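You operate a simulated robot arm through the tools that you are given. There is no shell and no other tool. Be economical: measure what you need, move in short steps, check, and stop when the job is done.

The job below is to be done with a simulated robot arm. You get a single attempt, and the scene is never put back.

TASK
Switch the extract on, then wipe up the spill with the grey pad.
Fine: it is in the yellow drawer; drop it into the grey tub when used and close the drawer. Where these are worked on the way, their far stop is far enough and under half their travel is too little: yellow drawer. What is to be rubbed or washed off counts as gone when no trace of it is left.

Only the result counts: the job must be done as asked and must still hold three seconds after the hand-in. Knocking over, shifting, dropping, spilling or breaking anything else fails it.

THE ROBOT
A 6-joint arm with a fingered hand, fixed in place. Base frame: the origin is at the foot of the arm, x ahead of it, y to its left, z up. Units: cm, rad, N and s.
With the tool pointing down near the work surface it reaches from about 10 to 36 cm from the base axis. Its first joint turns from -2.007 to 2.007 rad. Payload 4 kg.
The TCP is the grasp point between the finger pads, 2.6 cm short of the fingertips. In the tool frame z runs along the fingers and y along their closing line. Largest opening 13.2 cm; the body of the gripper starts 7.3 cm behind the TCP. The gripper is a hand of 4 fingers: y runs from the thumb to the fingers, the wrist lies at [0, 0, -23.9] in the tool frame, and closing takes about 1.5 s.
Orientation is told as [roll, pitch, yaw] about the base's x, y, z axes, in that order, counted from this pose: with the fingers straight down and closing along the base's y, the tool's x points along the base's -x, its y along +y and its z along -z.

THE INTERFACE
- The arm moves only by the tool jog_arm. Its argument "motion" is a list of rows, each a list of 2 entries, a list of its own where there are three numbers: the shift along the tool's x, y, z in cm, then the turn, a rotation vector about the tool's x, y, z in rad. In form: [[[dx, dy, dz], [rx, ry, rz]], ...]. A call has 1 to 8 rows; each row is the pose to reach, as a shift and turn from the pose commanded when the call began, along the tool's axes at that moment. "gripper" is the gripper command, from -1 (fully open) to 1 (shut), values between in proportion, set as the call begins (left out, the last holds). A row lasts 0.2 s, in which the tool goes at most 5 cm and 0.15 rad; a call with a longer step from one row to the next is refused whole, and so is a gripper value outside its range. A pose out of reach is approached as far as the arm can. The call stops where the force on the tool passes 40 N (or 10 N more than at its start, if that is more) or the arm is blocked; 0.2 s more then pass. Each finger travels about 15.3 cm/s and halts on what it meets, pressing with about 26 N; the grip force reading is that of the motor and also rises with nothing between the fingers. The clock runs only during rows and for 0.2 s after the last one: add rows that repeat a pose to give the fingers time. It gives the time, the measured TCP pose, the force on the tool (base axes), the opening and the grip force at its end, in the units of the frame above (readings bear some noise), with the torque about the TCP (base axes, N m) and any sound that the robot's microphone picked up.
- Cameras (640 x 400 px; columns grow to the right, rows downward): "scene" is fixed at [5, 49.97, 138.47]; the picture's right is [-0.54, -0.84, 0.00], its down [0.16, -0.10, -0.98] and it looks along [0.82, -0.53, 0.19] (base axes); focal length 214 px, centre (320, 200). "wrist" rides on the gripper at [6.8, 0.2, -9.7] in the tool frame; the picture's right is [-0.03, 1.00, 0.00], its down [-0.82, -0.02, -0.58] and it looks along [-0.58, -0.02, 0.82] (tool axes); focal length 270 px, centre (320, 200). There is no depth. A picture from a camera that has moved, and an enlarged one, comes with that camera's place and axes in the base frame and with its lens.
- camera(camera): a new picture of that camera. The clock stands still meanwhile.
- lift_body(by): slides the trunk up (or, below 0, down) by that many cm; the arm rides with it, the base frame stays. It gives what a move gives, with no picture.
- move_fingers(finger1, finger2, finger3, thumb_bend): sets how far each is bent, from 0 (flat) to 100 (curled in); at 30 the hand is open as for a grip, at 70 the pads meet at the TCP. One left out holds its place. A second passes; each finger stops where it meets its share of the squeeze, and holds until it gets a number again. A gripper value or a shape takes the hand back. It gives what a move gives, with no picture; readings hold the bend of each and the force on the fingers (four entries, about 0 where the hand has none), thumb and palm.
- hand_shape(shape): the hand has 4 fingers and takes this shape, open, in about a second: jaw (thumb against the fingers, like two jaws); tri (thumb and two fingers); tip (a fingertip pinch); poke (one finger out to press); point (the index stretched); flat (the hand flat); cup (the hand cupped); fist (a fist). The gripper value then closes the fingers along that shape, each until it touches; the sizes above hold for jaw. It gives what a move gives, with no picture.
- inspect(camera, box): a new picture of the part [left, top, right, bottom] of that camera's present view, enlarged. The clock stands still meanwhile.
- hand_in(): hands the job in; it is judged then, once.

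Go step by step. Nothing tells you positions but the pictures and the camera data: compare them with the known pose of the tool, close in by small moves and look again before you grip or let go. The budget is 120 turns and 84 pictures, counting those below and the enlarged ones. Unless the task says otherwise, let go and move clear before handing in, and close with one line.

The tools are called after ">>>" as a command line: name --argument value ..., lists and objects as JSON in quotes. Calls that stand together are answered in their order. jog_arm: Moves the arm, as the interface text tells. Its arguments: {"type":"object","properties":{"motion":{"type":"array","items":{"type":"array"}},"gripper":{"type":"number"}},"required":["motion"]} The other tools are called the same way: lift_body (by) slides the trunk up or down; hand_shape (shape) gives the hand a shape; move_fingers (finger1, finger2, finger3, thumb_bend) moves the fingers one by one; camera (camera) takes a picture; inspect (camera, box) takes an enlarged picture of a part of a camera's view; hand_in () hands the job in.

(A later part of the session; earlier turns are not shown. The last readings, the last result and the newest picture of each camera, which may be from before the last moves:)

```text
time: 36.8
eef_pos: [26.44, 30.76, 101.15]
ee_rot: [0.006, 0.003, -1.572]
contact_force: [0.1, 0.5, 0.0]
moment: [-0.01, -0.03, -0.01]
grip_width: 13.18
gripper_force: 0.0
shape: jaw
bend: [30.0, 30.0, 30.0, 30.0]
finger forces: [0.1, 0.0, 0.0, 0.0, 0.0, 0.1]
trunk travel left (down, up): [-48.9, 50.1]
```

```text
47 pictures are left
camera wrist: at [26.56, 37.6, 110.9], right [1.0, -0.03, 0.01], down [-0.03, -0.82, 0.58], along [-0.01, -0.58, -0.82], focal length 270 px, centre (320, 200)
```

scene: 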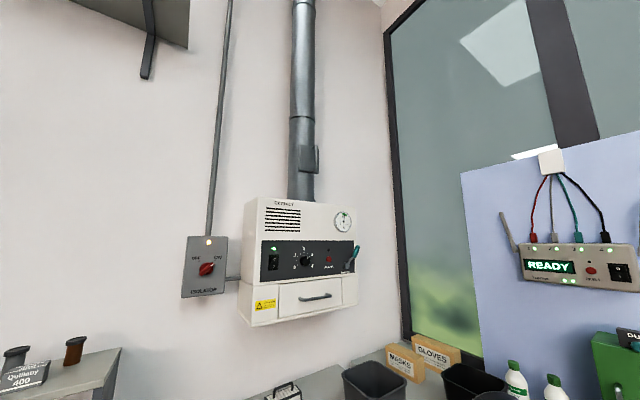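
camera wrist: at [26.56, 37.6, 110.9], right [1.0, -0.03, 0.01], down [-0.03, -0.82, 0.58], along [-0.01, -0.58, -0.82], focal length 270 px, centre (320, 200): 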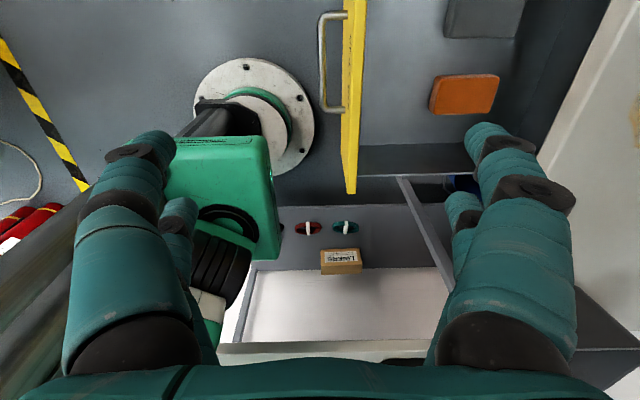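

The grey pad lies at about (50, 37) and the orange one at about (50, 26) inside the drawer. I'll turn back to closing along y and look more directly.

>>> jog_arm --motion '[[[0, 2, 0], [0, 0, -0.149]], [[0, 4, 0], [0, 0, -0.298]], [[0, 6, 0], [0, 0, -0.447]], [[0, 8, 0], [0, 0, -0.596]], [[0, 10, 0], [0, 0, -0.745]], [[0, 10, 0], [0, 0, -0.894]], [[0, 10, 0], [0, 0, -1.043]], [[0, 10, 0], [0, 0, -1.192]]]'

>>> jog_arm --motion '[[[0, 0, 0], [0, 0, -0.149]], [[0, 0, 0], [0, 0, -0.298]], [[0, 0, 0], [0, 0, -0.379]]]'

>>> camera --camera "wrist"

```text
time: 38.6
eef_pos: [36.41, 30.7, 101.26]
ee_rot: [0.003, -0.005, -0.381]
contact_force: [0.0, 0.9, 0.7]
moment: [-0.02, -0.04, 0.0]
grip_width: 13.18
gripper_force: 0.0
shape: jaw
bend: [30.0, 30.0, 30.0, 30.0]
finger forces: [0.0, 0.0, 0.0, 0.1, 0.0, 0.0]
trunk travel left (down, up): [-48.9, 50.1]
```

```text
time: 39.4
eef_pos: [36.56, 30.72, 101.11]
ee_rot: [0.002, -0.007, -0.001]
contact_force: [-1.1, -0.1, -0.1]
moment: [0.01, -0.01, 0.01]
grip_width: 13.21
gripper_force: 0.1
shape: jaw
bend: [30.0, 30.0, 30.0, 30.0]
finger forces: [0.0, 0.1, 0.0, 0.1, 0.0, 0.0]
trunk travel left (down, up): [-48.9, 50.1]
```

```text
46 pictures are left
camera wrist: at [29.65, 30.97, 110.82], right [0.03, 1.0, 0.0], down [0.81, -0.02, 0.58], along [0.58, -0.01, -0.81], focal length 270 px, centre (320, 200)
```

wrist: 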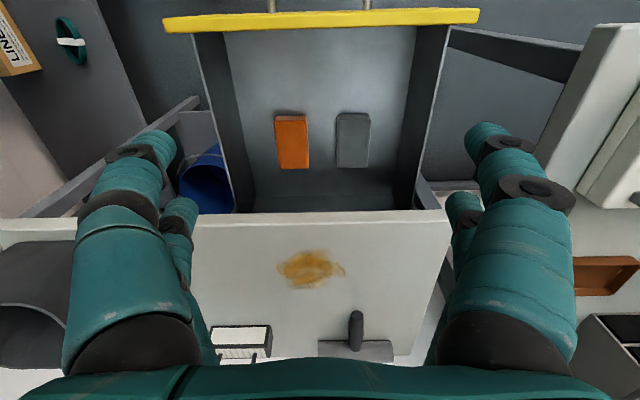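

The grey pad is clearly visible at about (49.8, 36.8), roughly 6 cm wide and 11 cm long along x. I'll move over its near half, staying clear of the bench edge.

>>> jog_arm --motion '[[[-2.3, 1.2, 3.2], [0, 0, 0]], [[-4.6, 2.4, 6.4], [0, 0, 0]], [[-6.9, 3.6, 9.6], [0, 0, 0]], [[-9.2, 4.8, 12.8], [0, 0, 0]], [[-11.5, 6.1, 16], [0, 0, 0]], [[-11.5, 6.1, 16], [0, 0, 0]]]'

>>> camera --camera "wrist"

```text
time: 40.8
eef_pos: [48.17, 36.76, 85.14]
ee_rot: [0.0, -0.011, -0.003]
contact_force: [-0.2, 0.4, 0.0]
moment: [-0.01, 0.03, 0.02]
grip_width: 13.18
gripper_force: 0.1
shape: jaw
bend: [30.0, 30.0, 30.0, 30.0]
finger forces: [0.0, 0.0, 0.0, 0.0, 0.1, 0.0]
trunk travel left (down, up): [-48.9, 50.1]
```

```text
45 pictures are left
camera wrist: at [41.26, 36.88, 94.77], right [0.03, 1.0, 0.0], down [0.81, -0.02, 0.58], along [0.58, -0.02, -0.81], focal length 270 px, centre (320, 200)
```

wrist: 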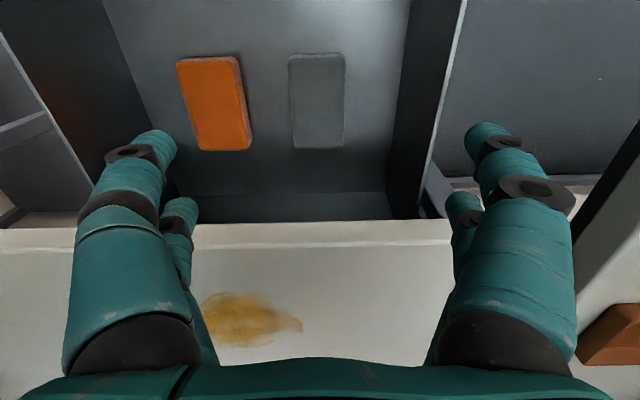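

The pad's top centre is about (49.5, 36.2, 64.8), its width about 6 cm and its thickness about 3 cm. I'll narrow the opening to about 9 cm to clear the orange pad and the wall, then descend partway.

>>> jog_arm --motion '[[[-0.5, -0.3, 2], [0, 0, 0]], [[-1, -0.5, 5], [0, 0, 0]], [[-1, -0.5, 9], [0, 0, 0]], [[-1, -0.5, 13], [0, 0, 0]], [[-1, -0.5, 14.5], [0, 0, 0]]]' --gripper -0.36

>>> camera --camera "wrist"

```text
time: 42.0
eef_pos: [49.4, 36.47, 70.76]
ee_rot: [0.001, -0.007, -0.003]
contact_force: [0.3, 0.1, -0.3]
moment: [-0.01, 0.03, -0.01]
grip_width: 9.02
gripper_force: 0.1
shape: jaw
bend: [68.0, 68.0, 68.0, 60.0]
finger forces: [0.0, 0.0, 0.1, 0.1, 0.1, 0.0]
trunk travel left (down, up): [-48.9, 50.1]
```

```text
44 pictures are left
camera wrist: at [42.42, 36.56, 80.42], right [0.03, 1.0, 0.0], down [0.81, -0.02, 0.58], along [0.58, -0.02, -0.81], focal length 270 px, centre (320, 200)
```

wrist: 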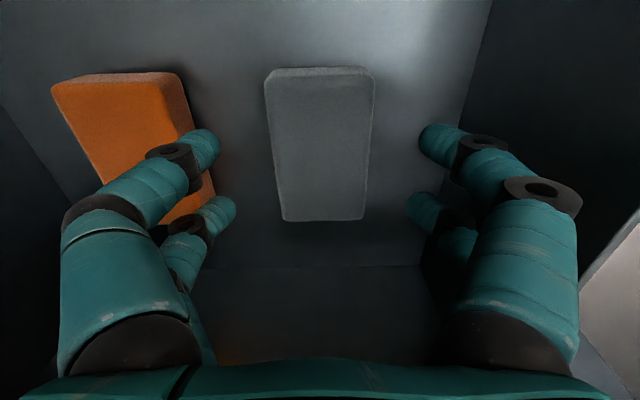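

The pad spans x 45.5–55.4 and z 61.7–64.8 and is centred between the fingers, and the orange pad is clear. I'll descend 5 cm and look before closing.

>>> jog_arm --motion '[[[0, 0, 2.5], [0, 0, 0]], [[0, 0, 4.2], [0, 0, 0]], [[0, 0, 5], [0, 0, 0]]]'

>>> camera --camera "wrist"

```text
time: 42.8
eef_pos: [49.44, 36.5, 65.76]
ee_rot: [0.001, -0.009, -0.004]
contact_force: [0.7, 0.1, -0.2]
moment: [0.02, 0.02, 0.01]
grip_width: 8.99
gripper_force: 0.0
shape: jaw
bend: [68.0, 68.0, 68.0, 60.0]
finger forces: [0.1, 0.0, 0.0, 0.0, 0.1, 0.1]
trunk travel left (down, up): [-48.9, 50.1]
```

```text
43 pictures are left
camera wrist: at [42.45, 36.66, 75.45], right [0.03, 1.0, 0.0], down [0.81, -0.02, 0.58], along [0.58, -0.02, -0.81], focal length 270 px, centre (320, 200)
```

wrist: 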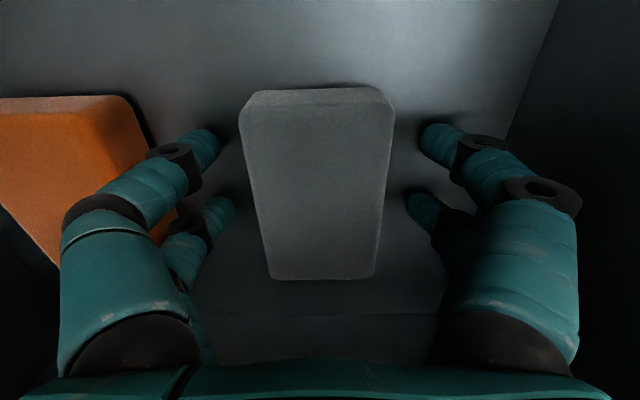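

The fingers straddle the pad. I'll close on it.

>>> jog_arm --motion '[[[0, 0, 0], [0, 0, 0]], [[0, 0, 0], [0, 0, 0]], [[0, 0, 0], [0, 0, 0]], [[0, 0, 0], [0, 0, 0]], [[0, 0, 0], [0, 0, 0]], [[0, 0, 0], [0, 0, 0]]]' --gripper 1

>>> camera --camera "wrist"

```text
time: 44.2
eef_pos: [49.3, 36.54, 65.73]
ee_rot: [0.002, -0.007, -0.005]
contact_force: [0.1, 0.1, -0.6]
moment: [-0.02, -0.01, 0.0]
grip_width: 5.08
gripper_force: 26.6
shape: jaw
bend: [73.0, 73.0, 73.0, 70.0]
finger forces: [23.7, 23.6, 23.3, 0.1, 23.9, 0.1]
trunk travel left (down, up): [-48.9, 50.1]
```

```text
42 pictures are left
camera wrist: at [42.45, 36.66, 75.46], right [0.03, 1.0, 0.0], down [0.81, -0.02, 0.58], along [0.58, -0.02, -0.81], focal length 270 px, centre (320, 200)
```

wrist: 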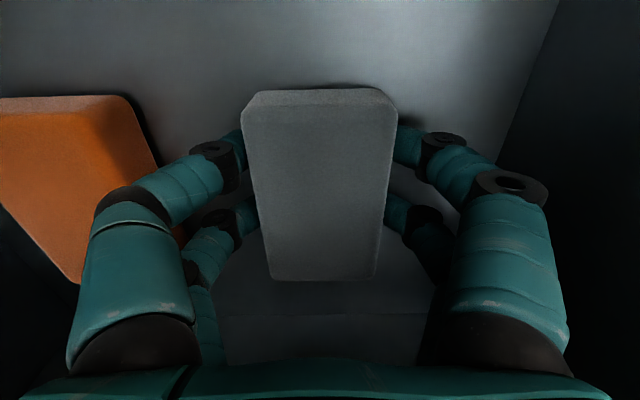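

The pad is gripped at 5.1 cm wide. Its far end is under the bench lip, so I'll lift slightly, move back 7 cm, then rise.

>>> jog_arm --motion '[[[0, 0, -1.5], [0, 0, 0]], [[2, 0, -2.5], [0, 0, 0]], [[5, 0, -3], [0, 0, 0]], [[8, 0, -3.5], [0, 0, 0]], [[8, 0, -8], [0, 0, 0]], [[8, 0, -12.5], [0, 0, 0]], [[8, 0, -17], [0, 0, 0]], [[8, 0, -21.5], [0, 0, 0]]]'

>>> jog_arm --motion '[[[0, 0, -3], [0, 0, 0]], [[0, 0, -5.5], [0, 0, 0]]]'

>>> camera --camera "wrist"

```text
time: 46.0
eef_pos: [41.24, 36.53, 87.17]
ee_rot: [0.0, -0.007, -0.004]
contact_force: [0.2, -0.5, -0.8]
moment: [0.0, 0.01, 0.0]
grip_width: 5.07
gripper_force: 25.9
shape: jaw
bend: [73.0, 73.0, 73.0, 70.0]
finger forces: [23.6, 23.6, 23.4, 0.1, 23.9, 0.1]
trunk travel left (down, up): [-48.9, 50.1]
```

```text
time: 46.6
eef_pos: [41.18, 36.39, 92.62]
ee_rot: [0.0, -0.007, -0.003]
contact_force: [-0.4, 0.6, -0.5]
moment: [-0.01, 0.0, 0.04]
grip_width: 5.05
gripper_force: 26.1
shape: jaw
bend: [73.0, 73.0, 73.0, 70.0]
finger forces: [23.7, 23.6, 23.4, 0.0, 24.0, 0.0]
trunk travel left (down, up): [-48.9, 50.1]
```

```text
41 pictures are left
camera wrist: at [34.28, 36.57, 102.28], right [0.03, 1.0, 0.0], down [0.81, -0.02, 0.58], along [0.58, -0.02, -0.81], focal length 270 px, centre (320, 200)
```

wrist: 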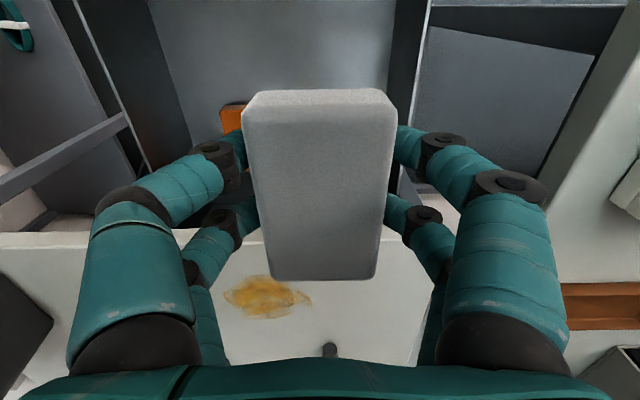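

The pad is held with its underside about 4 cm below the TCP. The spill is centred near (66.3, 28.7) on a bench top at z≈80, spanning about x 61–72 and y 22–35. I'll move above it.

>>> jog_arm --motion '[[[-4.5, -1.3, 0], [0, 0, 0]], [[-9, -2.6, 0], [0, 0, 0]], [[-13, -3.9, 0], [0, 0, 0]], [[-17, -5.2, 0], [0, 0, 0]], [[-21, -6.5, 0], [0, 0, 0]], [[-25.3, -7.7, 0], [0, 0, 0]], [[-25.3, -7.7, 0], [0, 0, 0]]]'

>>> camera --camera "wrist"

>>> camera --camera "scene"

```text
time: 48.2
eef_pos: [59.14, 26.84, 89.96]
ee_rot: [0.004, -0.008, -0.004]
contact_force: [-0.3, -0.5, 0.3]
moment: [0.04, -0.03, 0.0]
grip_width: 5.06
gripper_force: 25.8
shape: jaw
bend: [73.0, 73.0, 73.0, 70.0]
finger forces: [23.7, 23.8, 23.4, 0.0, 23.9, 0.0]
out of reach, approached as far as the arm can: row 4, 5, 6, 7
trunk travel left (down, up): [-48.9, 50.1]
```

```text
40 pictures are left
camera wrist: at [52.22, 26.95, 99.65], right [0.03, 1.0, 0.0], down [0.81, -0.02, 0.59], along [0.59, -0.01, -0.81], focal length 270 px, centre (320, 200)
```

wrist: 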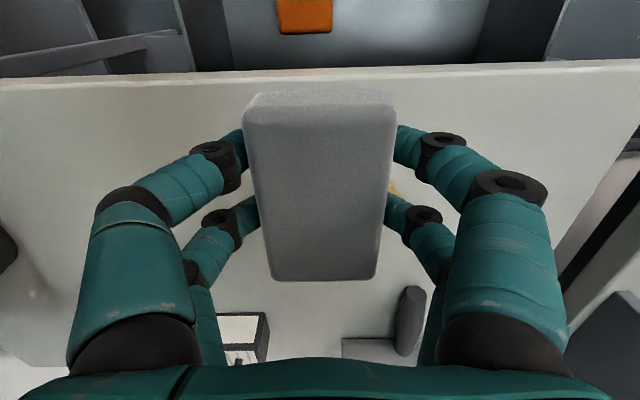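

```text
39 pictures are left
```

scene: 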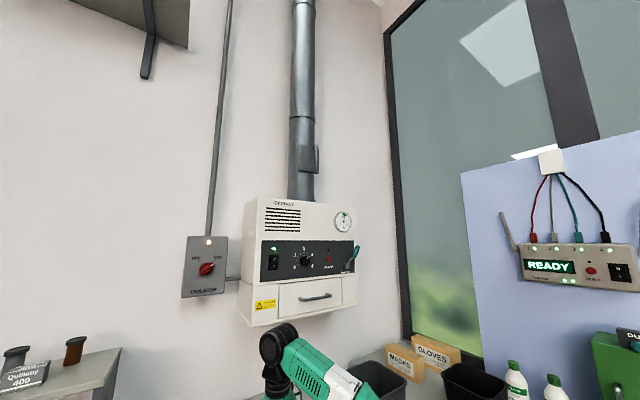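

At this trunk height the arm stops short at (59, 27). Raising the trunk while lowering the arm should give more horizontal reach.

>>> lift_body --by 25

>>> jog_arm --motion '[[[-2, 0.5, 3], [0, 0, 0]], [[-4, 1, 6], [0, 0, 0]], [[-6, 1.5, 9], [0, 0, 0]], [[-7.4, 1.9, 12], [0, 0, 0]], [[-7.4, 1.9, 16], [0, 0, 0]], [[-7.4, 1.9, 20], [0, 0, 0]], [[-7.4, 1.9, 22], [0, 0, 0]]]'

>>> camera --camera "wrist"

```text
time: 50.8
eef_pos: [59.27, 26.89, 114.91]
ee_rot: [0.002, -0.006, -0.005]
contact_force: [0.9, -1.2, -0.2]
moment: [-0.02, 0.02, -0.01]
grip_width: 5.04
gripper_force: 26.0
shape: jaw
bend: [73.0, 73.0, 73.0, 70.0]
finger forces: [23.7, 23.8, 23.4, 0.0, 24.0, 0.0]
trunk travel left (down, up): [-73.9, 25.1]
```

```text
time: 52.4
eef_pos: [67.39, 29.0, 92.95]
ee_rot: [0.001, -0.006, -0.004]
contact_force: [-0.2, 0.0, -0.3]
moment: [0.02, -0.01, 0.02]
grip_width: 5.03
gripper_force: 26.4
shape: jaw
bend: [73.0, 73.0, 73.0, 70.0]
finger forces: [23.6, 23.5, 23.3, 0.0, 23.8, 0.0]
out of reach, approached as far as the arm can: row 2, 3, 4, 5, 7
trunk travel left (down, up): [-73.9, 25.1]
```

```text
38 pictures are left
camera wrist: at [60.51, 29.19, 102.62], right [0.03, 1.0, 0.0], down [0.81, -0.02, 0.58], along [0.58, -0.02, -0.81], focal length 270 px, centre (320, 200)
```

wrist: 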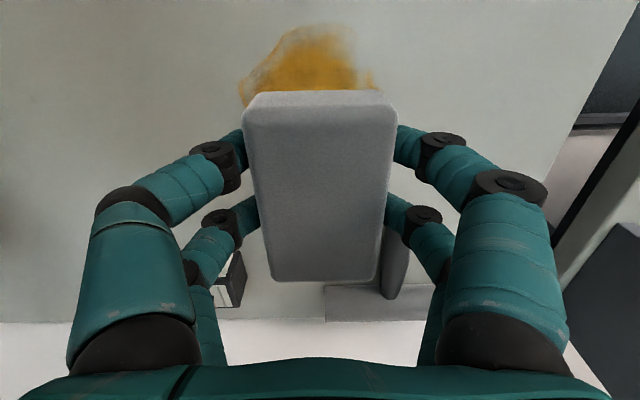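

Reach is good now: the spill spans about x 61.6–71.5 and y 22.5–33.6. I'll go beside it at y≈35 and lower the pad gently to the bench.

>>> jog_arm --motion '[[[1, 3, 2], [0, 0, 0]], [[1.9, 6, 5], [0, 0, 0]], [[1.9, 6, 5], [0, 0, 0]]]'

>>> jog_arm --motion '[[[0, 0, 1], [0, 0, 0]], [[0, 0, 2], [0, 0, 0]], [[0, 0, 2.8], [0, 0, 0]], [[0, 0, 3.2], [0, 0, 0]], [[0, 0, 3.6], [0, 0, 0]]]'

```text
time: 53.2
eef_pos: [65.37, 34.75, 88.03]
ee_rot: [0.002, -0.008, -0.003]
contact_force: [-0.5, 0.5, -0.8]
moment: [-0.01, -0.01, 0.04]
grip_width: 5.08
gripper_force: 26.4
shape: jaw
bend: [73.0, 73.0, 73.0, 70.0]
finger forces: [23.7, 23.6, 23.4, 0.0, 23.8, 0.1]
trunk travel left (down, up): [-73.9, 25.1]
```

```text
time: 54.4
eef_pos: [65.5, 35.12, 84.43]
ee_rot: [0.0, -0.009, -0.004]
contact_force: [-0.4, -0.6, -0.2]
moment: [-0.05, 0.0, 0.03]
grip_width: 5.04
gripper_force: 26.5
shape: jaw
bend: [73.0, 73.0, 73.0, 70.0]
finger forces: [23.7, 23.7, 23.4, 0.1, 23.9, 0.0]
trunk travel left (down, up): [-73.9, 25.1]
```

>>> jog_arm --motion '[[[0, 0, 0.4], [0, 0, 0]], [[0, 0, 0.7], [0, 0, 0]], [[0, 0, 0.9], [0, 0, 0]]]'

>>> inspect --camera "wrist" --box '[180, 60, 460, 300]'

```text
time: 55.2
eef_pos: [65.5, 35.02, 83.54]
ee_rot: [0.001, -0.008, -0.005]
contact_force: [-0.3, -0.4, -1.0]
moment: [0.0, 0.0, -0.01]
grip_width: 5.05
gripper_force: 26.1
shape: jaw
bend: [73.0, 73.0, 73.0, 70.0]
finger forces: [23.6, 23.6, 23.4, 0.1, 23.8, 0.0]
trunk travel left (down, up): [-73.9, 25.1]
```

```text
1.67 times, centred on (320, 180) of wrist
camera zoom: at [58.68, 35.21, 93.24], right [0.03, 1.0, 0.0], down [0.81, -0.02, 0.58], along [0.58, -0.02, -0.81], focal length 450 px, centre (320, 233)
```

zoom: 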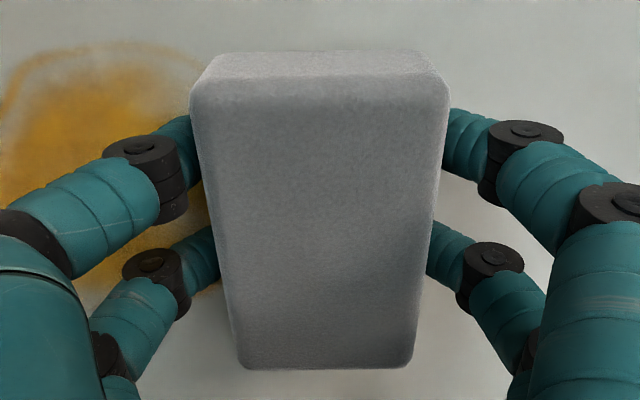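

No contact yet, so I'll creep lower until the force rises.

>>> jog_arm --motion '[[[0, 0, 0.3], [0, 0, 0]], [[0, 0, 0.6], [0, 0, 0]], [[0, 0, 0.8], [0, 0, 0]], [[0, 0, 0.8], [0, 0, 0]]]'

```text
time: 56.2
eef_pos: [65.67, 35.05, 82.79]
ee_rot: [0.0, -0.008, -0.004]
contact_force: [0.7, -0.5, -0.5]
moment: [-0.01, -0.02, 0.0]
grip_width: 5.02
gripper_force: 25.3
shape: jaw
bend: [73.0, 73.0, 73.0, 70.0]
finger forces: [23.6, 23.6, 23.4, 0.1, 23.8, 0.0]
trunk travel left (down, up): [-73.9, 25.1]
```

>>> jog_arm --motion '[[[0, 0, 0.25], [0, 0, 0]], [[0, 0, 0.5], [0, 0, 0]], [[0, 0, 0.7], [0, 0, 0]], [[0, 0, 0.7], [0, 0, 0]]]'

>>> camera --camera "wrist"

```text
time: 57.2
eef_pos: [65.65, 35.04, 82.67]
ee_rot: [0.006, -0.013, -0.005]
contact_force: [3.8, 0.9, 34.2]
moment: [-0.18, 0.4, -0.02]
grip_width: 5.05
gripper_force: 25.9
shape: jaw
bend: [74.0, 73.0, 74.0, 70.0]
finger forces: [36.0, 26.3, 26.8, 0.0, 36.9, 0.0]
trunk travel left (down, up): [-73.9, 25.1]
```

```text
36 pictures are left
camera wrist: at [58.59, 35.18, 92.26], right [0.03, 1.0, 0.01], down [0.81, -0.03, 0.59], along [0.59, -0.01, -0.81], focal length 270 px, centre (320, 200)
```

wrist: 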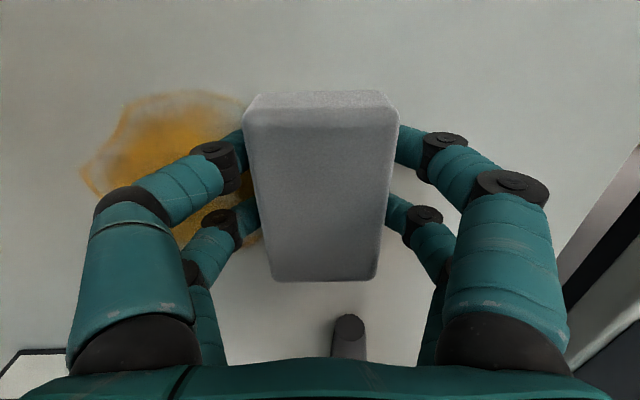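

The pad is on the bench, which puts the surface at z≈78.7. I'll ease to a moderate pressure and sweep along −y.

>>> jog_arm --motion '[[[0.5, 0, -0.35], [0, 0, 0]], [[0.5, -2.4, -0.35], [0, 0, 0]], [[0.5, -4.8, -0.35], [0, 0, 0]], [[0.5, -7.2, -0.35], [0, 0, 0]], [[0.5, -9.6, -0.35], [0, 0, 0]], [[0.5, -12, -0.35], [0, 0, 0]], [[0.5, -14.4, -0.35], [0, 0, 0]], [[0.5, -16.8, -0.35], [0, 0, 0]]]'

>>> camera --camera "wrist"

```text
time: 59.0
eef_pos: [70.43, 24.99, 82.93]
ee_rot: [0.001, -0.005, -0.002]
contact_force: [-0.3, -0.8, 0.4]
moment: [-0.04, 0.02, 0.0]
grip_width: 5.11
gripper_force: 25.8
shape: jaw
bend: [74.0, 74.0, 74.0, 70.0]
finger forces: [26.0, 25.7, 25.6, 0.1, 25.9, 0.1]
out of reach, approached as far as the arm can: row 1, 2, 3, 4, 5, 6, 7, 8
trunk travel left (down, up): [-73.9, 25.1]
```

```text
35 pictures are left
camera wrist: at [63.58, 25.12, 92.56], right [0.03, 1.0, 0.0], down [0.81, -0.02, 0.58], along [0.58, -0.02, -0.81], focal length 270 px, centre (320, 200)
```

wrist: 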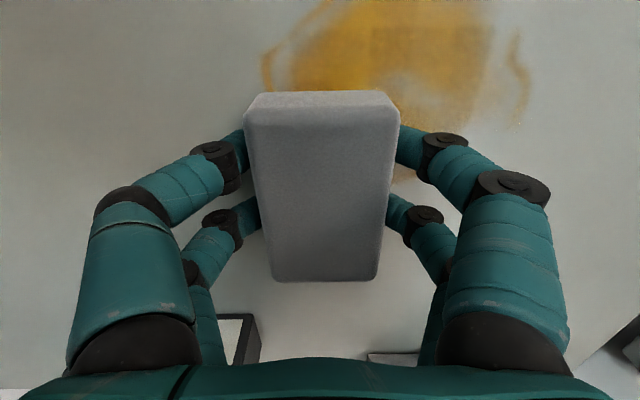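

The arm slid outward to (70.4, 25) instead of following, so some reach limit is in play in this posture. I'll lift clear and test how it behaves.

>>> jog_arm --motion '[[[0, 0, -3], [0, 0, 0]], [[0, 0, -6], [0, 0, 0]], [[0, 0, -6], [0, 0, 0]]]'

>>> jog_arm --motion '[[[2, 1, 0], [0, 0, 0]], [[4, 2, 0], [0, 0, 0]], [[4, 2, 0], [0, 0, 0]]]'

>>> camera --camera "scene"

```text
time: 59.8
eef_pos: [70.29, 24.83, 89.17]
ee_rot: [0.001, -0.01, -0.004]
contact_force: [-0.2, -1.0, 0.3]
moment: [0.01, 0.0, -0.01]
grip_width: 5.09
gripper_force: 26.0
shape: jaw
bend: [74.0, 74.0, 74.0, 70.0]
finger forces: [25.9, 25.4, 25.5, 0.1, 25.8, 0.0]
out of reach, approached as far as the arm can: row 2, 3
trunk travel left (down, up): [-73.9, 25.1]
```

```text
time: 60.6
eef_pos: [66.28, 27.1, 88.87]
ee_rot: [0.002, -0.008, -0.003]
contact_force: [-0.2, -0.3, -0.8]
moment: [0.02, 0.01, 0.02]
grip_width: 5.07
gripper_force: 25.8
shape: jaw
bend: [74.0, 74.0, 74.0, 70.0]
finger forces: [25.6, 25.3, 25.3, 0.0, 25.7, 0.0]
trunk travel left (down, up): [-73.9, 25.1]
```

```text
34 pictures are left
```

scene: 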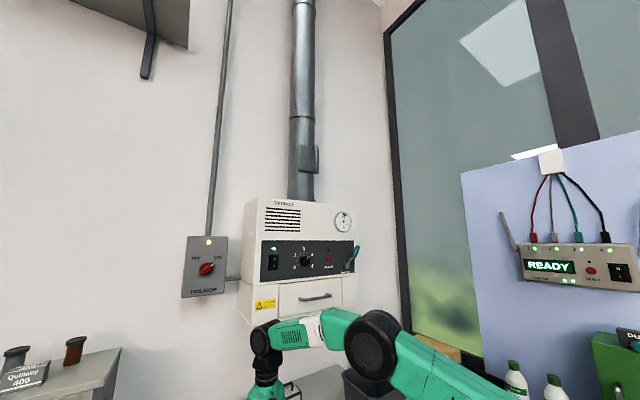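

At z≈89 the inner limit is gone, so the trunk is slightly too high. I'll lower it 10 cm in steps while raising the arm.

>>> lift_body --by -4.5

>>> jog_arm --motion '[[[0, 0, -2.5], [0, 0, 0]], [[0, 0, -5], [0, 0, 0]], [[0, 0, -5], [0, 0, 0]]]'

>>> lift_body --by -4.5

```text
time: 61.5
eef_pos: [66.34, 26.9, 84.53]
ee_rot: [0.003, -0.009, -0.005]
contact_force: [0.0, -0.4, -0.5]
moment: [-0.01, 0.01, 0.0]
grip_width: 5.08
gripper_force: 26.3
shape: jaw
bend: [74.0, 74.0, 74.0, 70.0]
finger forces: [25.7, 25.3, 25.3, 0.0, 25.7, 0.0]
trunk travel left (down, up): [-69.4, 29.6]
```

```text
time: 62.3
eef_pos: [66.33, 26.87, 89.49]
ee_rot: [0.002, -0.007, -0.003]
contact_force: [-0.2, 0.1, 0.0]
moment: [0.02, 0.04, -0.01]
grip_width: 5.1
gripper_force: 26.1
shape: jaw
bend: [74.0, 74.0, 74.0, 70.0]
finger forces: [25.7, 25.3, 25.4, 0.1, 25.6, 0.0]
trunk travel left (down, up): [-69.4, 29.6]
```

```text
time: 63.1
eef_pos: [66.41, 26.88, 84.9]
ee_rot: [0.003, -0.009, -0.004]
contact_force: [0.4, 0.9, -0.1]
moment: [0.0, 0.0, -0.01]
grip_width: 5.08
gripper_force: 26.1
shape: jaw
bend: [74.0, 74.0, 74.0, 70.0]
finger forces: [25.7, 25.3, 25.3, 0.1, 25.6, 0.1]
trunk travel left (down, up): [-64.9, 34.1]
```

Now I'll descend to contact over the spill.

>>> jog_arm --motion '[[[0.5, 0, 1], [0, 0, 0]], [[1, 0, 1.8], [0, 0, 0]], [[1, 0, 2.2], [0, 0, 0]], [[1, 0, 2.4], [0, 0, 0]]]'

```text
time: 64.1
eef_pos: [65.36, 26.75, 82.62]
ee_rot: [0.002, -0.008, -0.005]
contact_force: [-0.5, 2.0, 3.1]
moment: [0.17, 0.08, 0.02]
grip_width: 5.09
gripper_force: 26.3
shape: jaw
bend: [74.0, 74.0, 74.0, 70.0]
finger forces: [28.1, 26.1, 25.3, 0.0, 25.8, 0.0]
trunk travel left (down, up): [-64.9, 34.1]
```

There is light contact. I'll press 0.2 cm more and sweep to y≈19.5 and back toward y≈36.

>>> jog_arm --motion '[[[0, -0.8, 0.2], [0, 0, 0]], [[0, -3, 0.2], [0, 0, 0]], [[0, -5.2, 0.2], [0, 0, 0]], [[0, -7.4, 0.2], [0, 0, 0]], [[0, -5.2, 0.2], [0, 0, 0]], [[0, -3, 0.2], [0, 0, 0]], [[0, -0.5, 0.2], [0, 0, 0]], [[0, 2, 0.2], [0, 0, 0]]]'

>>> jog_arm --motion '[[[0, 2, 0], [0, 0, 0]], [[0, 4, 0], [0, 0, 0]], [[0, 6, 0], [0, 0, 0]], [[0, 8, 0], [0, 0, 0]]]'

>>> camera --camera "wrist"

```text
time: 65.9
eef_pos: [65.21, 28.89, 82.69]
ee_rot: [0.003, -0.013, -0.003]
contact_force: [0.6, -6.8, 23.6]
moment: [-0.72, 0.27, 0.12]
grip_width: 5.18
gripper_force: 25.7
shape: jaw
bend: [74.0, 74.0, 74.0, 70.0]
finger forces: [28.6, 25.3, 31.1, 0.0, 37.3, 0.0]
trunk travel left (down, up): [-64.9, 34.1]
```

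```text
time: 66.9
eef_pos: [64.27, 36.13, 82.75]
ee_rot: [0.006, -0.014, -0.004]
contact_force: [5.3, -7.1, 30.6]
moment: [-1.0, 0.3, 0.32]
grip_width: 5.19
gripper_force: 25.9
shape: jaw
bend: [74.0, 74.0, 74.0, 70.0]
finger forces: [28.1, 24.5, 32.1, 0.1, 42.1, 0.0]
out of reach, approached as far as the arm can: row 3, 4
trunk travel left (down, up): [-64.9, 34.1]
```

```text
33 pictures are left
camera wrist: at [57.2, 36.12, 92.24], right [0.03, 1.0, 0.01], down [0.81, -0.03, 0.59], along [0.59, -0.01, -0.81], focal length 270 px, centre (320, 200)
```

wrist: 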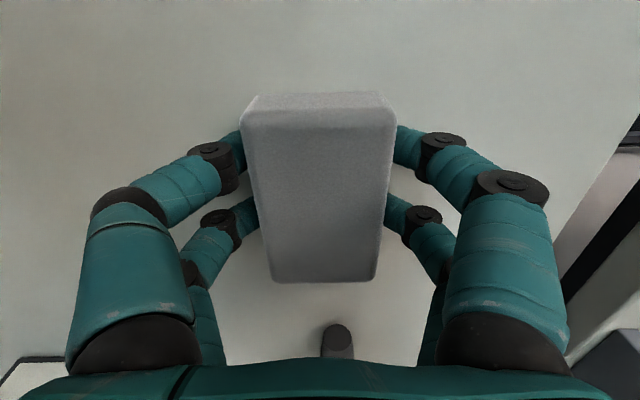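

The visible area looks clean. I'll lift and back off to see the whole area.

>>> jog_arm --motion '[[[1, 0, -3], [0, 0, 0]], [[4, -2, -6], [0, 0, 0]], [[8, -4, -9], [0, 0, 0]], [[12, -6, -12], [0, 0, 0]], [[15, -8, -14], [0, 0, 0]]]'

>>> camera --camera "wrist"

```text
refused: row 3 steps farther than a row can; nothing moved
```

```text
32 pictures are left
camera wrist: at [57.2, 36.12, 92.24], right [0.03, 1.0, 0.01], down [0.81, -0.03, 0.59], along [0.59, -0.01, -0.81], focal length 270 px, centre (320, 200)
```

wrist: 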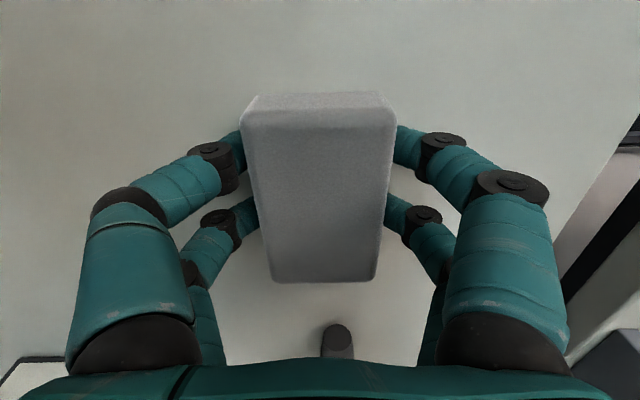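

>>> jog_arm --motion '[[[1, 0, -3], [0, 0, 0]], [[3, -1, -6], [0, 0, 0]], [[6, -3, -8], [0, 0, 0]], [[9, -5, -10], [0, 0, 0]], [[12, -7, -12], [0, 0, 0]], [[15, -8, -14], [0, 0, 0]]]'

>>> camera --camera "wrist"

```text
time: 68.3
eef_pos: [49.04, 28.27, 95.92]
ee_rot: [0.002, -0.007, -0.001]
contact_force: [-0.2, -1.0, -0.5]
moment: [-0.01, 0.01, 0.01]
grip_width: 5.17
gripper_force: 26.2
shape: jaw
bend: [74.0, 74.0, 74.0, 70.0]
finger forces: [25.4, 25.1, 25.7, 0.0, 25.0, 0.0]
trunk travel left (down, up): [-64.9, 34.1]
```

```text
31 pictures are left
camera wrist: at [42.12, 28.32, 105.54], right [0.03, 1.0, 0.0], down [0.81, -0.02, 0.58], along [0.58, -0.02, -0.81], focal length 270 px, centre (320, 200)
```

wrist: 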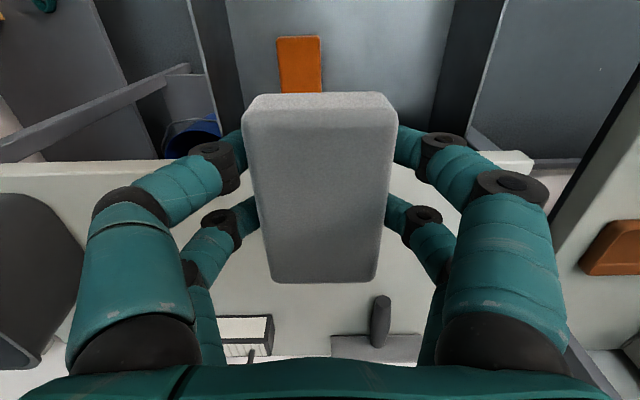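

The pad hides the spill area from this angle. Tilting the hand forward will bring that area to the top of the picture.

>>> jog_arm --motion '[[[-2, 0, -1.2], [0, -0.13, 0]], [[-4, 0, -2.5], [0, -0.26, 0]], [[-6, 0, -3.7], [0, -0.39, 0]], [[-8, 0, -5], [0, -0.5, 0]], [[-8, 0, -5], [0, -0.5, 0]]]'

>>> camera --camera "wrist"

>>> inspect --camera "wrist" --box '[180, 0, 460, 140]'

```text
time: 69.5
eef_pos: [56.99, 28.1, 101.21]
ee_rot: [0.003, -0.509, -0.003]
contact_force: [0.1, 0.3, 0.0]
moment: [-0.01, 0.01, 0.02]
grip_width: 5.18
gripper_force: 26.5
shape: jaw
bend: [74.0, 74.0, 74.0, 70.0]
finger forces: [25.4, 25.2, 25.6, 0.0, 25.0, 0.1]
trunk travel left (down, up): [-64.9, 34.1]
```

```text
30 pictures are left
camera wrist: at [46.29, 28.3, 106.24], right [0.03, 1.0, 0.01], down [0.43, -0.02, 0.9], along [0.9, -0.02, -0.43], focal length 270 px, centre (320, 200)
```

wrist: 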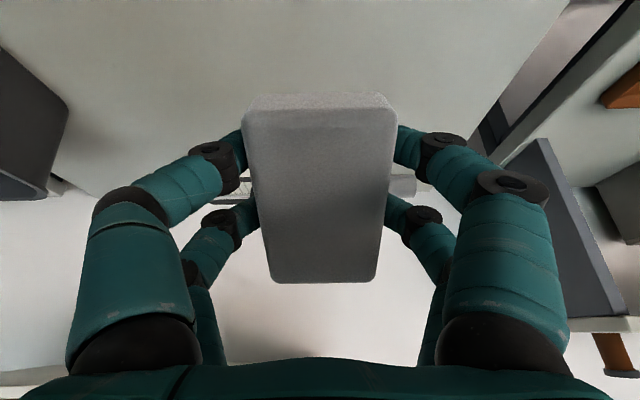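

```text
2.29 times, centred on (320, 70) of wrist
camera zoom: at [46.29, 28.3, 106.24], right [0.03, 1.0, 0.01], down [0.43, -0.02, 0.9], along [0.9, -0.02, -0.43], focal length 618 px, centre (320, 497)
```

zoom: 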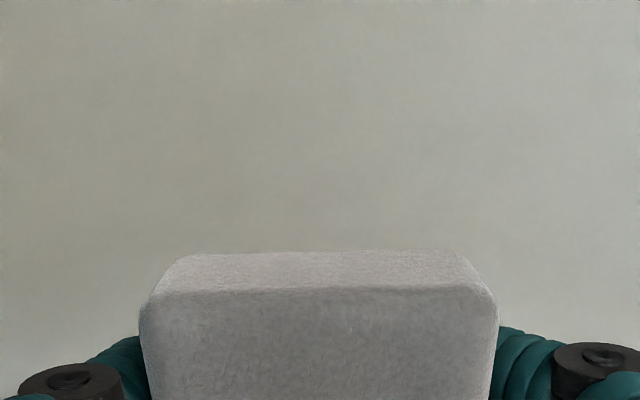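

The visible area looks clean down to perhaps a faint tint, but the far strip near x=72–73 is hidden. I'll make a second pass shifted outward.

>>> jog_arm --motion '[[[-0.7, 0.5, 4], [0, 0.13, 0]], [[-1.5, 1, 8], [0, 0.26, 0]], [[-2.3, 1.5, 12.2], [0, 0.39, 0]], [[-3, 2, 16.4], [0, 0.509, 0]], [[-3, 2, 16.4], [0, 0.509, 0]]]'

```text
time: 70.7
eef_pos: [66.36, 29.46, 87.72]
ee_rot: [0.0, 0.005, -0.002]
contact_force: [1.5, -0.1, -0.9]
moment: [-0.03, 0.0, 0.01]
grip_width: 5.18
gripper_force: 26.1
shape: jaw
bend: [74.0, 74.0, 74.0, 70.0]
finger forces: [25.5, 25.1, 25.5, 0.0, 25.0, 0.0]
out of reach, approached as far as the arm can: row 4, 5
trunk travel left (down, up): [-64.9, 34.1]
```

I'm at the outer limit, so I'll raise the trunk 4 cm for slightly more reach and then lower the pad at about (67.5, 30).

>>> lift_body --by 4

>>> jog_arm --motion '[[[0, 0, 3], [0, 0, 0]], [[-0.6, 0.3, 6], [0, 0, 0]], [[-1.2, 0.5, 8.2], [0, 0, 0]], [[-1.2, 0.5, 8.2], [0, 0, 0]]]'

```text
time: 71.6
eef_pos: [66.22, 29.48, 91.86]
ee_rot: [-0.001, 0.002, -0.005]
contact_force: [0.4, -0.6, -0.5]
moment: [-0.01, 0.03, -0.01]
grip_width: 5.17
gripper_force: 26.1
shape: jaw
bend: [74.0, 74.0, 74.0, 70.0]
finger forces: [25.5, 25.1, 25.5, 0.1, 25.1, 0.0]
trunk travel left (down, up): [-68.9, 30.1]
```

```text
time: 72.6
eef_pos: [67.54, 29.86, 83.72]
ee_rot: [0.002, 0.002, -0.003]
contact_force: [-0.8, 0.4, -0.2]
moment: [-0.02, 0.04, 0.01]
grip_width: 5.13
gripper_force: 26.0
shape: jaw
bend: [74.0, 74.0, 74.0, 70.0]
finger forces: [25.4, 25.1, 25.4, 0.0, 25.0, 0.0]
trunk travel left (down, up): [-68.9, 30.1]
```

Good. I'll press down and sweep at x≈67.5 (pad covering to about 73.5).

>>> jog_arm --motion '[[[0, 0, 0.9], [0, 0, 0]], [[0, -0.3, 1.25], [0, 0, 0]], [[-0.2, -2.5, 1.3], [0, 0, 0]], [[-0.4, -4.7, 1.3], [0, 0, 0]], [[-0.5, -6.9, 1.3], [0, 0, 0]], [[-0.5, -9, 1.3], [0, 0, 0]], [[-0.2, -6.9, 1.3], [0, 0, 0]], [[0.2, -4.7, 1.3], [0, 0, 0]]]'

>>> jog_arm --motion '[[[-0.5, 2, 0], [0, 0, 0]], [[0, 4.2, 0], [0, 0, 0]], [[0.2, 6.4, 0], [0, 0, 0]], [[0.6, 8.4, 0], [0, 0, 0]], [[1.5, 6.4, 0], [0, 0, 0]], [[2.2, 4.2, 0], [0, 0, 0]], [[2.2, 2, 0], [0, 0, 0]], [[2.2, 0, 0], [0, 0, 0]]]'

>>> jog_arm --motion '[[[0, -2, 0], [0, 0, 0]], [[0, -4, 0], [0, 0, 0]], [[0, -4, -3], [0, 0, 0]], [[0, -4, -7], [0, 0, 0]]]'

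>>> camera --camera "wrist"

```text
time: 74.4
eef_pos: [67.2, 24.93, 82.55]
ee_rot: [0.001, -0.004, -0.004]
contact_force: [1.2, -9.3, 30.7]
moment: [-0.92, 0.23, 0.05]
grip_width: 5.19
gripper_force: 26.1
shape: jaw
bend: [75.0, 74.0, 74.0, 70.0]
finger forces: [28.9, 26.9, 34.4, 0.0, 38.6, 0.0]
trunk travel left (down, up): [-68.9, 30.1]
```

```text
time: 76.2
eef_pos: [64.96, 25.23, 82.62]
ee_rot: [0.003, -0.002, -0.003]
contact_force: [0.5, 7.0, 27.8]
moment: [0.68, 0.0, -0.08]
grip_width: 5.11
gripper_force: 25.9
shape: jaw
bend: [74.0, 74.0, 75.0, 71.0]
finger forces: [35.9, 35.0, 28.3, 0.1, 28.4, 0.0]
out of reach, approached as far as the arm can: row 4
trunk travel left (down, up): [-68.9, 30.1]
```

```text
time: 77.2
eef_pos: [65.15, 21.47, 89.11]
ee_rot: [0.002, 0.003, -0.004]
contact_force: [-1.4, -0.2, -0.4]
moment: [-0.03, 0.0, -0.02]
grip_width: 5.1
gripper_force: 25.8
shape: jaw
bend: [74.0, 74.0, 74.0, 70.0]
finger forces: [25.0, 25.1, 25.1, 0.0, 25.0, 0.0]
trunk travel left (down, up): [-68.9, 30.1]
```

```text
28 pictures are left
camera wrist: at [58.26, 21.6, 98.86], right [0.03, 1.0, 0.0], down [0.82, -0.02, 0.57], along [0.57, -0.02, -0.82], focal length 270 px, centre (320, 200)
```

wrist: 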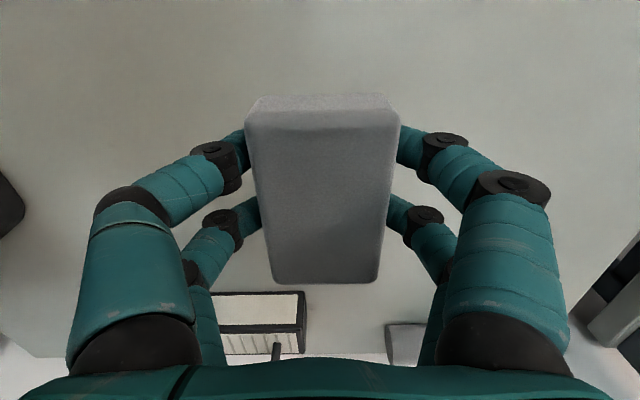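

The bench looks clean. From the first scene picture the grey tub spans about x 58–75 and y −20 to −4.5, with its rim near z=92. I'll raise the trunk 14 cm and travel toward it.

>>> lift_body --by 14

>>> jog_arm --motion '[[[1, -4, 0], [0, 0, 0]], [[2, -8, 0], [0, 0, 0]], [[2.5, -12, 0], [0, 0, 0]], [[2.5, -16, 0], [0, 0, 0]], [[2.5, -20, 0], [0, 0, 0]]]'

>>> camera --camera "wrist"

>>> camera --camera "scene"

```text
time: 78.8
eef_pos: [65.23, 21.58, 103.08]
ee_rot: [0.001, 0.003, -0.004]
contact_force: [0.4, -0.8, -0.5]
moment: [0.06, 0.03, 0.03]
grip_width: 5.12
gripper_force: 26.1
shape: jaw
bend: [74.0, 74.0, 74.0, 70.0]
finger forces: [25.0, 25.0, 25.1, 0.1, 25.0, 0.0]
trunk travel left (down, up): [-82.9, 16.1]
```

```text
time: 80.0
eef_pos: [62.38, 1.55, 103.17]
ee_rot: [0.002, 0.003, -0.005]
contact_force: [-0.8, -0.1, -0.7]
moment: [-0.01, 0.01, 0.02]
grip_width: 5.1
gripper_force: 25.8
shape: jaw
bend: [74.0, 74.0, 74.0, 70.0]
finger forces: [25.0, 25.0, 25.1, 0.0, 25.1, 0.0]
trunk travel left (down, up): [-82.9, 16.1]
```

```text
27 pictures are left
camera wrist: at [55.61, 1.8, 112.9], right [0.03, 1.0, 0.0], down [0.82, -0.02, 0.58], along [0.58, -0.02, -0.82], focal length 270 px, centre (320, 200)
```

wrist: 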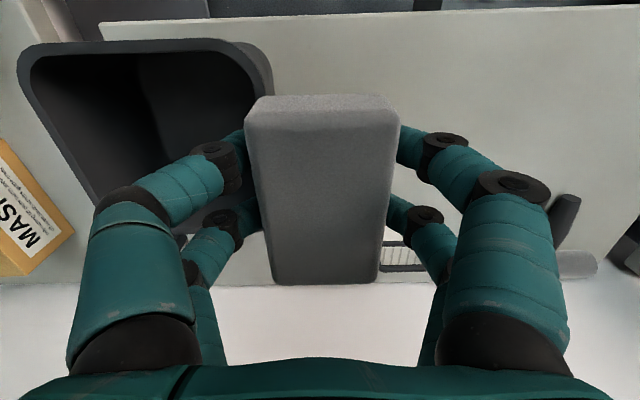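

```text
26 pictures are left
```

scene: 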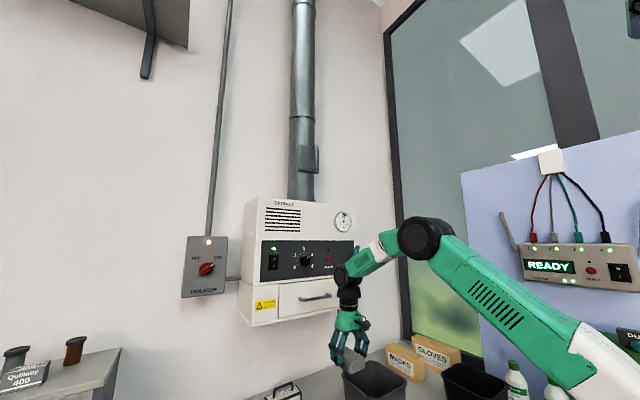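

The tub centre comes out at about (66.2, −10.5). I'll move over it at the present height and check.

>>> jog_arm --motion '[[[-0.9, -4, 0], [0, 0, 0]], [[-1.8, -8, 0], [0, 0, 0]], [[-2.8, -12, 0], [0, 0, 0]], [[-2.8, -12, 0], [0, 0, 0]]]'

>>> camera --camera "wrist"

>>> inspect --camera "scene" --box '[280, 280, 472, 400]'

```text
time: 81.0
eef_pos: [65.25, -10.3, 103.23]
ee_rot: [0.002, 0.002, -0.001]
contact_force: [-0.8, -0.3, -0.1]
moment: [-0.01, -0.02, -0.01]
grip_width: 5.09
gripper_force: 25.5
shape: jaw
bend: [74.0, 74.0, 74.0, 70.0]
finger forces: [25.0, 25.1, 25.0, 0.1, 25.1, 0.0]
trunk travel left (down, up): [-82.9, 16.1]
```

```text
25 pictures are left
camera wrist: at [58.39, -10.2, 112.92], right [0.03, 1.0, 0.0], down [0.82, -0.02, 0.58], along [0.58, -0.02, -0.82], focal length 270 px, centre (320, 200)
```

wrist: 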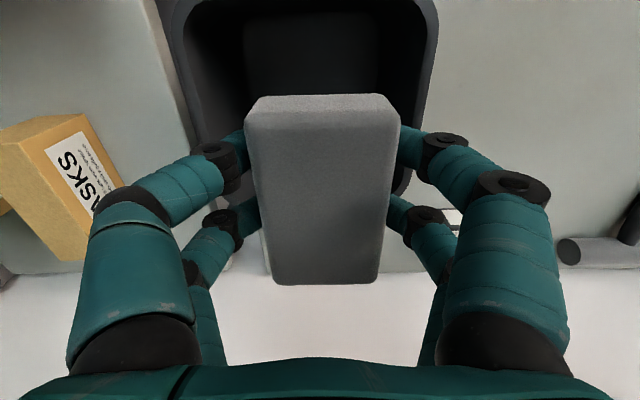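

```text
3.33 times, centred on (376, 340) of scene
camera zoom: at [5.0, 49.97, 138.47], right [-0.54, -0.84, 0.0], down [0.16, -0.1, -0.98], along [0.82, -0.53, 0.19], focal length 715 px, centre (133, -267)
```

zoom: 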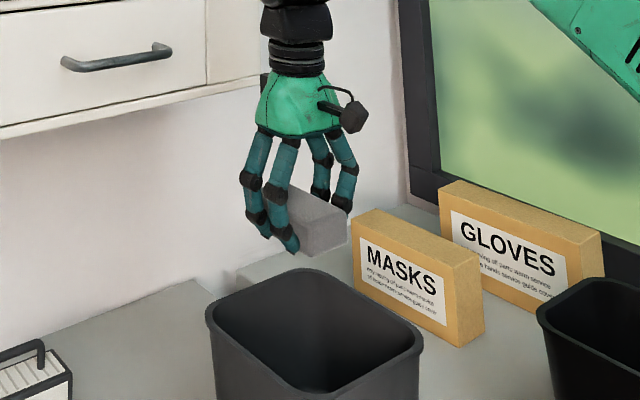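

The tub is centred near (65, −11.5). I'll adjust, lower the pad below the rim and check.

>>> jog_arm --motion '[[[1.2, -1.1, 0], [0, 0, 0]], [[1.2, -1.1, 4], [0, 0, 0]], [[1.2, -1.1, 8], [0, 0, 0]], [[1.2, -1.1, 10.5], [0, 0, 0]], [[1.2, -1.1, 10.5], [0, 0, 0]]]'

>>> camera --camera "wrist"

>>> inspect --camera "scene" --box '[280, 280, 472, 400]'

```text
time: 82.2
eef_pos: [64.19, -11.19, 92.68]
ee_rot: [0.001, 0.001, -0.004]
contact_force: [-0.1, 0.6, -1.1]
moment: [-0.04, 0.05, 0.01]
grip_width: 5.09
gripper_force: 26.2
shape: jaw
bend: [74.0, 74.0, 74.0, 70.0]
finger forces: [24.8, 25.2, 25.2, 0.0, 25.0, 0.1]
trunk travel left (down, up): [-82.9, 16.1]
```

```text
23 pictures are left
camera wrist: at [57.26, -11.15, 102.45], right [0.03, 1.0, 0.0], down [0.82, -0.02, 0.58], along [0.58, -0.02, -0.82], focal length 270 px, centre (320, 200)
```

wrist: 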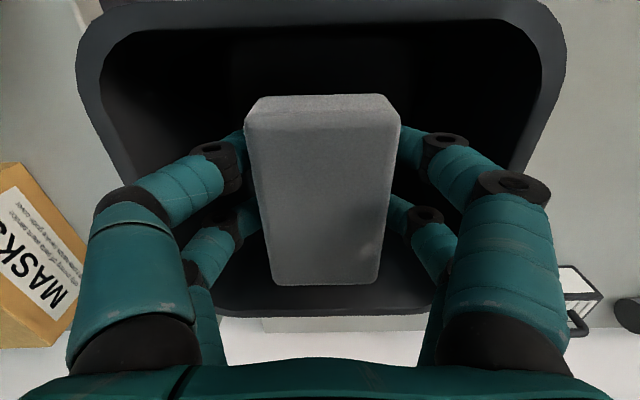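

```text
3.33 times, centred on (376, 340) of scene
camera zoom: at [5.0, 49.97, 138.47], right [-0.54, -0.84, 0.0], down [0.16, -0.1, -0.98], along [0.82, -0.53, 0.19], focal length 715 px, centre (133, -267)
```

zoom: 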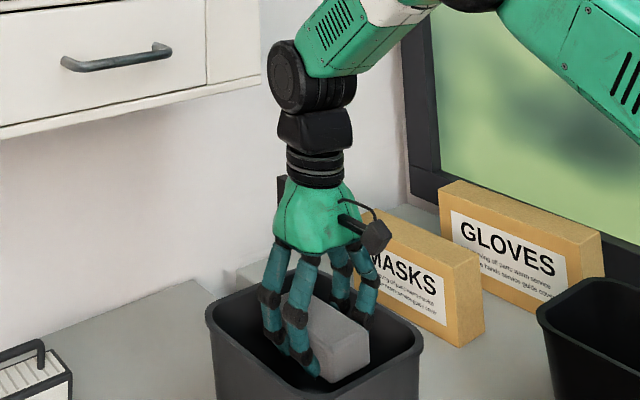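

The pad is centred inside the tub opening. I'll lower a little further and release with a modest opening.

>>> jog_arm --motion '[[[0, 0, 1.5], [0, 0, 0]], [[0, 0, 3], [0, 0, 0]]]'

>>> jog_arm --motion '[[[0, 0, 0], [0, 0, 0]], [[0, 0, 0], [0, 0, 0]], [[0, 0, 0], [0, 0, 0]], [[0, 0, 0], [0, 0, 0]]]' --gripper -0.2

>>> jog_arm --motion '[[[0, 0, -4], [0, 0, 0]], [[0, 0, -8], [0, 0, 0]], [[0, 0, -12], [0, 0, 0]], [[0, 0, -15], [0, 0, 0]]]'

>>> camera --camera "wrist"

```text
time: 82.8
eef_pos: [64.06, -11.4, 89.69]
ee_rot: [0.002, 0.002, -0.003]
contact_force: [0.8, -0.1, -0.6]
moment: [-0.04, 0.0, 0.04]
grip_width: 5.09
gripper_force: 25.8
shape: jaw
bend: [74.0, 74.0, 74.0, 70.0]
finger forces: [24.9, 25.1, 25.2, 0.1, 25.0, 0.0]
trunk travel left (down, up): [-82.9, 16.1]
```

```text
time: 83.8
eef_pos: [64.09, -11.22, 89.82]
ee_rot: [0.002, 0.002, -0.004]
contact_force: [-0.7, -0.3, 0.1]
moment: [0.02, 0.01, -0.01]
grip_width: 7.88
gripper_force: 0.2
shape: jaw
bend: [71.0, 71.0, 71.0, 70.0]
finger forces: [0.0, 0.1, 0.0, 0.0, 0.1, 0.1]
trunk travel left (down, up): [-82.9, 16.1]
```

```text
time: 84.8
eef_pos: [64.18, -11.59, 104.65]
ee_rot: [0.001, 0.001, -0.002]
contact_force: [0.5, -0.4, -0.4]
moment: [-0.02, 0.0, 0.02]
grip_width: 7.87
gripper_force: 0.1
shape: jaw
bend: [71.0, 71.0, 71.0, 70.0]
finger forces: [0.0, 0.1, 0.0, 0.0, 0.0, 0.1]
trunk travel left (down, up): [-82.9, 16.1]
```

```text
21 pictures are left
camera wrist: at [57.24, -11.46, 114.49], right [0.03, 1.0, 0.0], down [0.82, -0.02, 0.58], along [0.58, -0.02, -0.82], focal length 270 px, centre (320, 200)
```

wrist: 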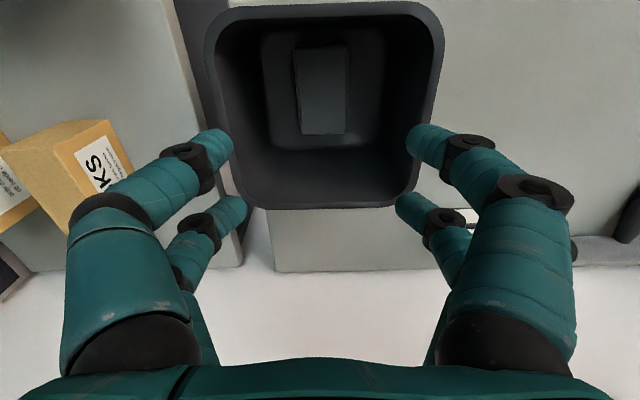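

The pad lies flat in the grey tub. Now I'll go back over the spill for an unobstructed check.

>>> jog_arm --motion '[[[1, 4.8, 0], [0, 0, 0]], [[2, 9.6, 0], [0, 0, 0]], [[3, 14.4, 0], [0, 0, 0]], [[4, 19.2, 0], [0, 0, 0]], [[5, 24, 0], [0, 0, 0]], [[6, 28.8, 0], [0, 0, 0]], [[7, 33.6, 0], [0, 0, 0]], [[8, 38.4, 0], [0, 0, 0]]]'

>>> inspect --camera "wrist" --box '[200, 60, 440, 260]'

```text
time: 86.6
eef_pos: [56.33, 26.99, 104.88]
ee_rot: [0.001, 0.004, -0.004]
contact_force: [-0.8, 0.4, -0.7]
moment: [-0.02, 0.01, 0.01]
grip_width: 7.89
gripper_force: 0.0
shape: jaw
bend: [71.0, 71.0, 71.0, 70.0]
finger forces: [0.0, 0.0, 0.0, 0.0, 0.1, 0.0]
trunk travel left (down, up): [-82.9, 16.1]
```

```text
2.00 times, centred on (320, 160) of wrist
camera zoom: at [49.39, 27.12, 114.65], right [0.03, 1.0, 0.0], down [0.82, -0.02, 0.58], along [0.58, -0.02, -0.82], focal length 541 px, centre (320, 280)
```

zoom: 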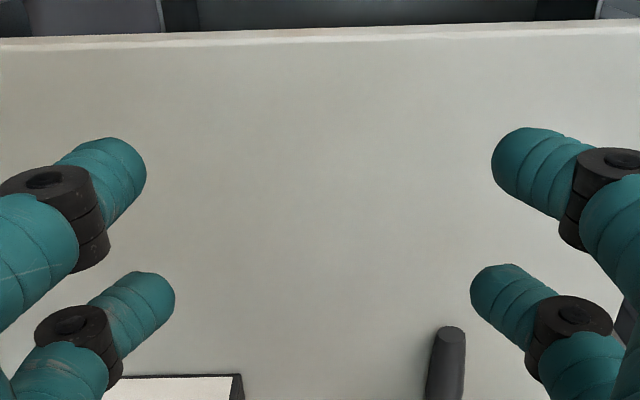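

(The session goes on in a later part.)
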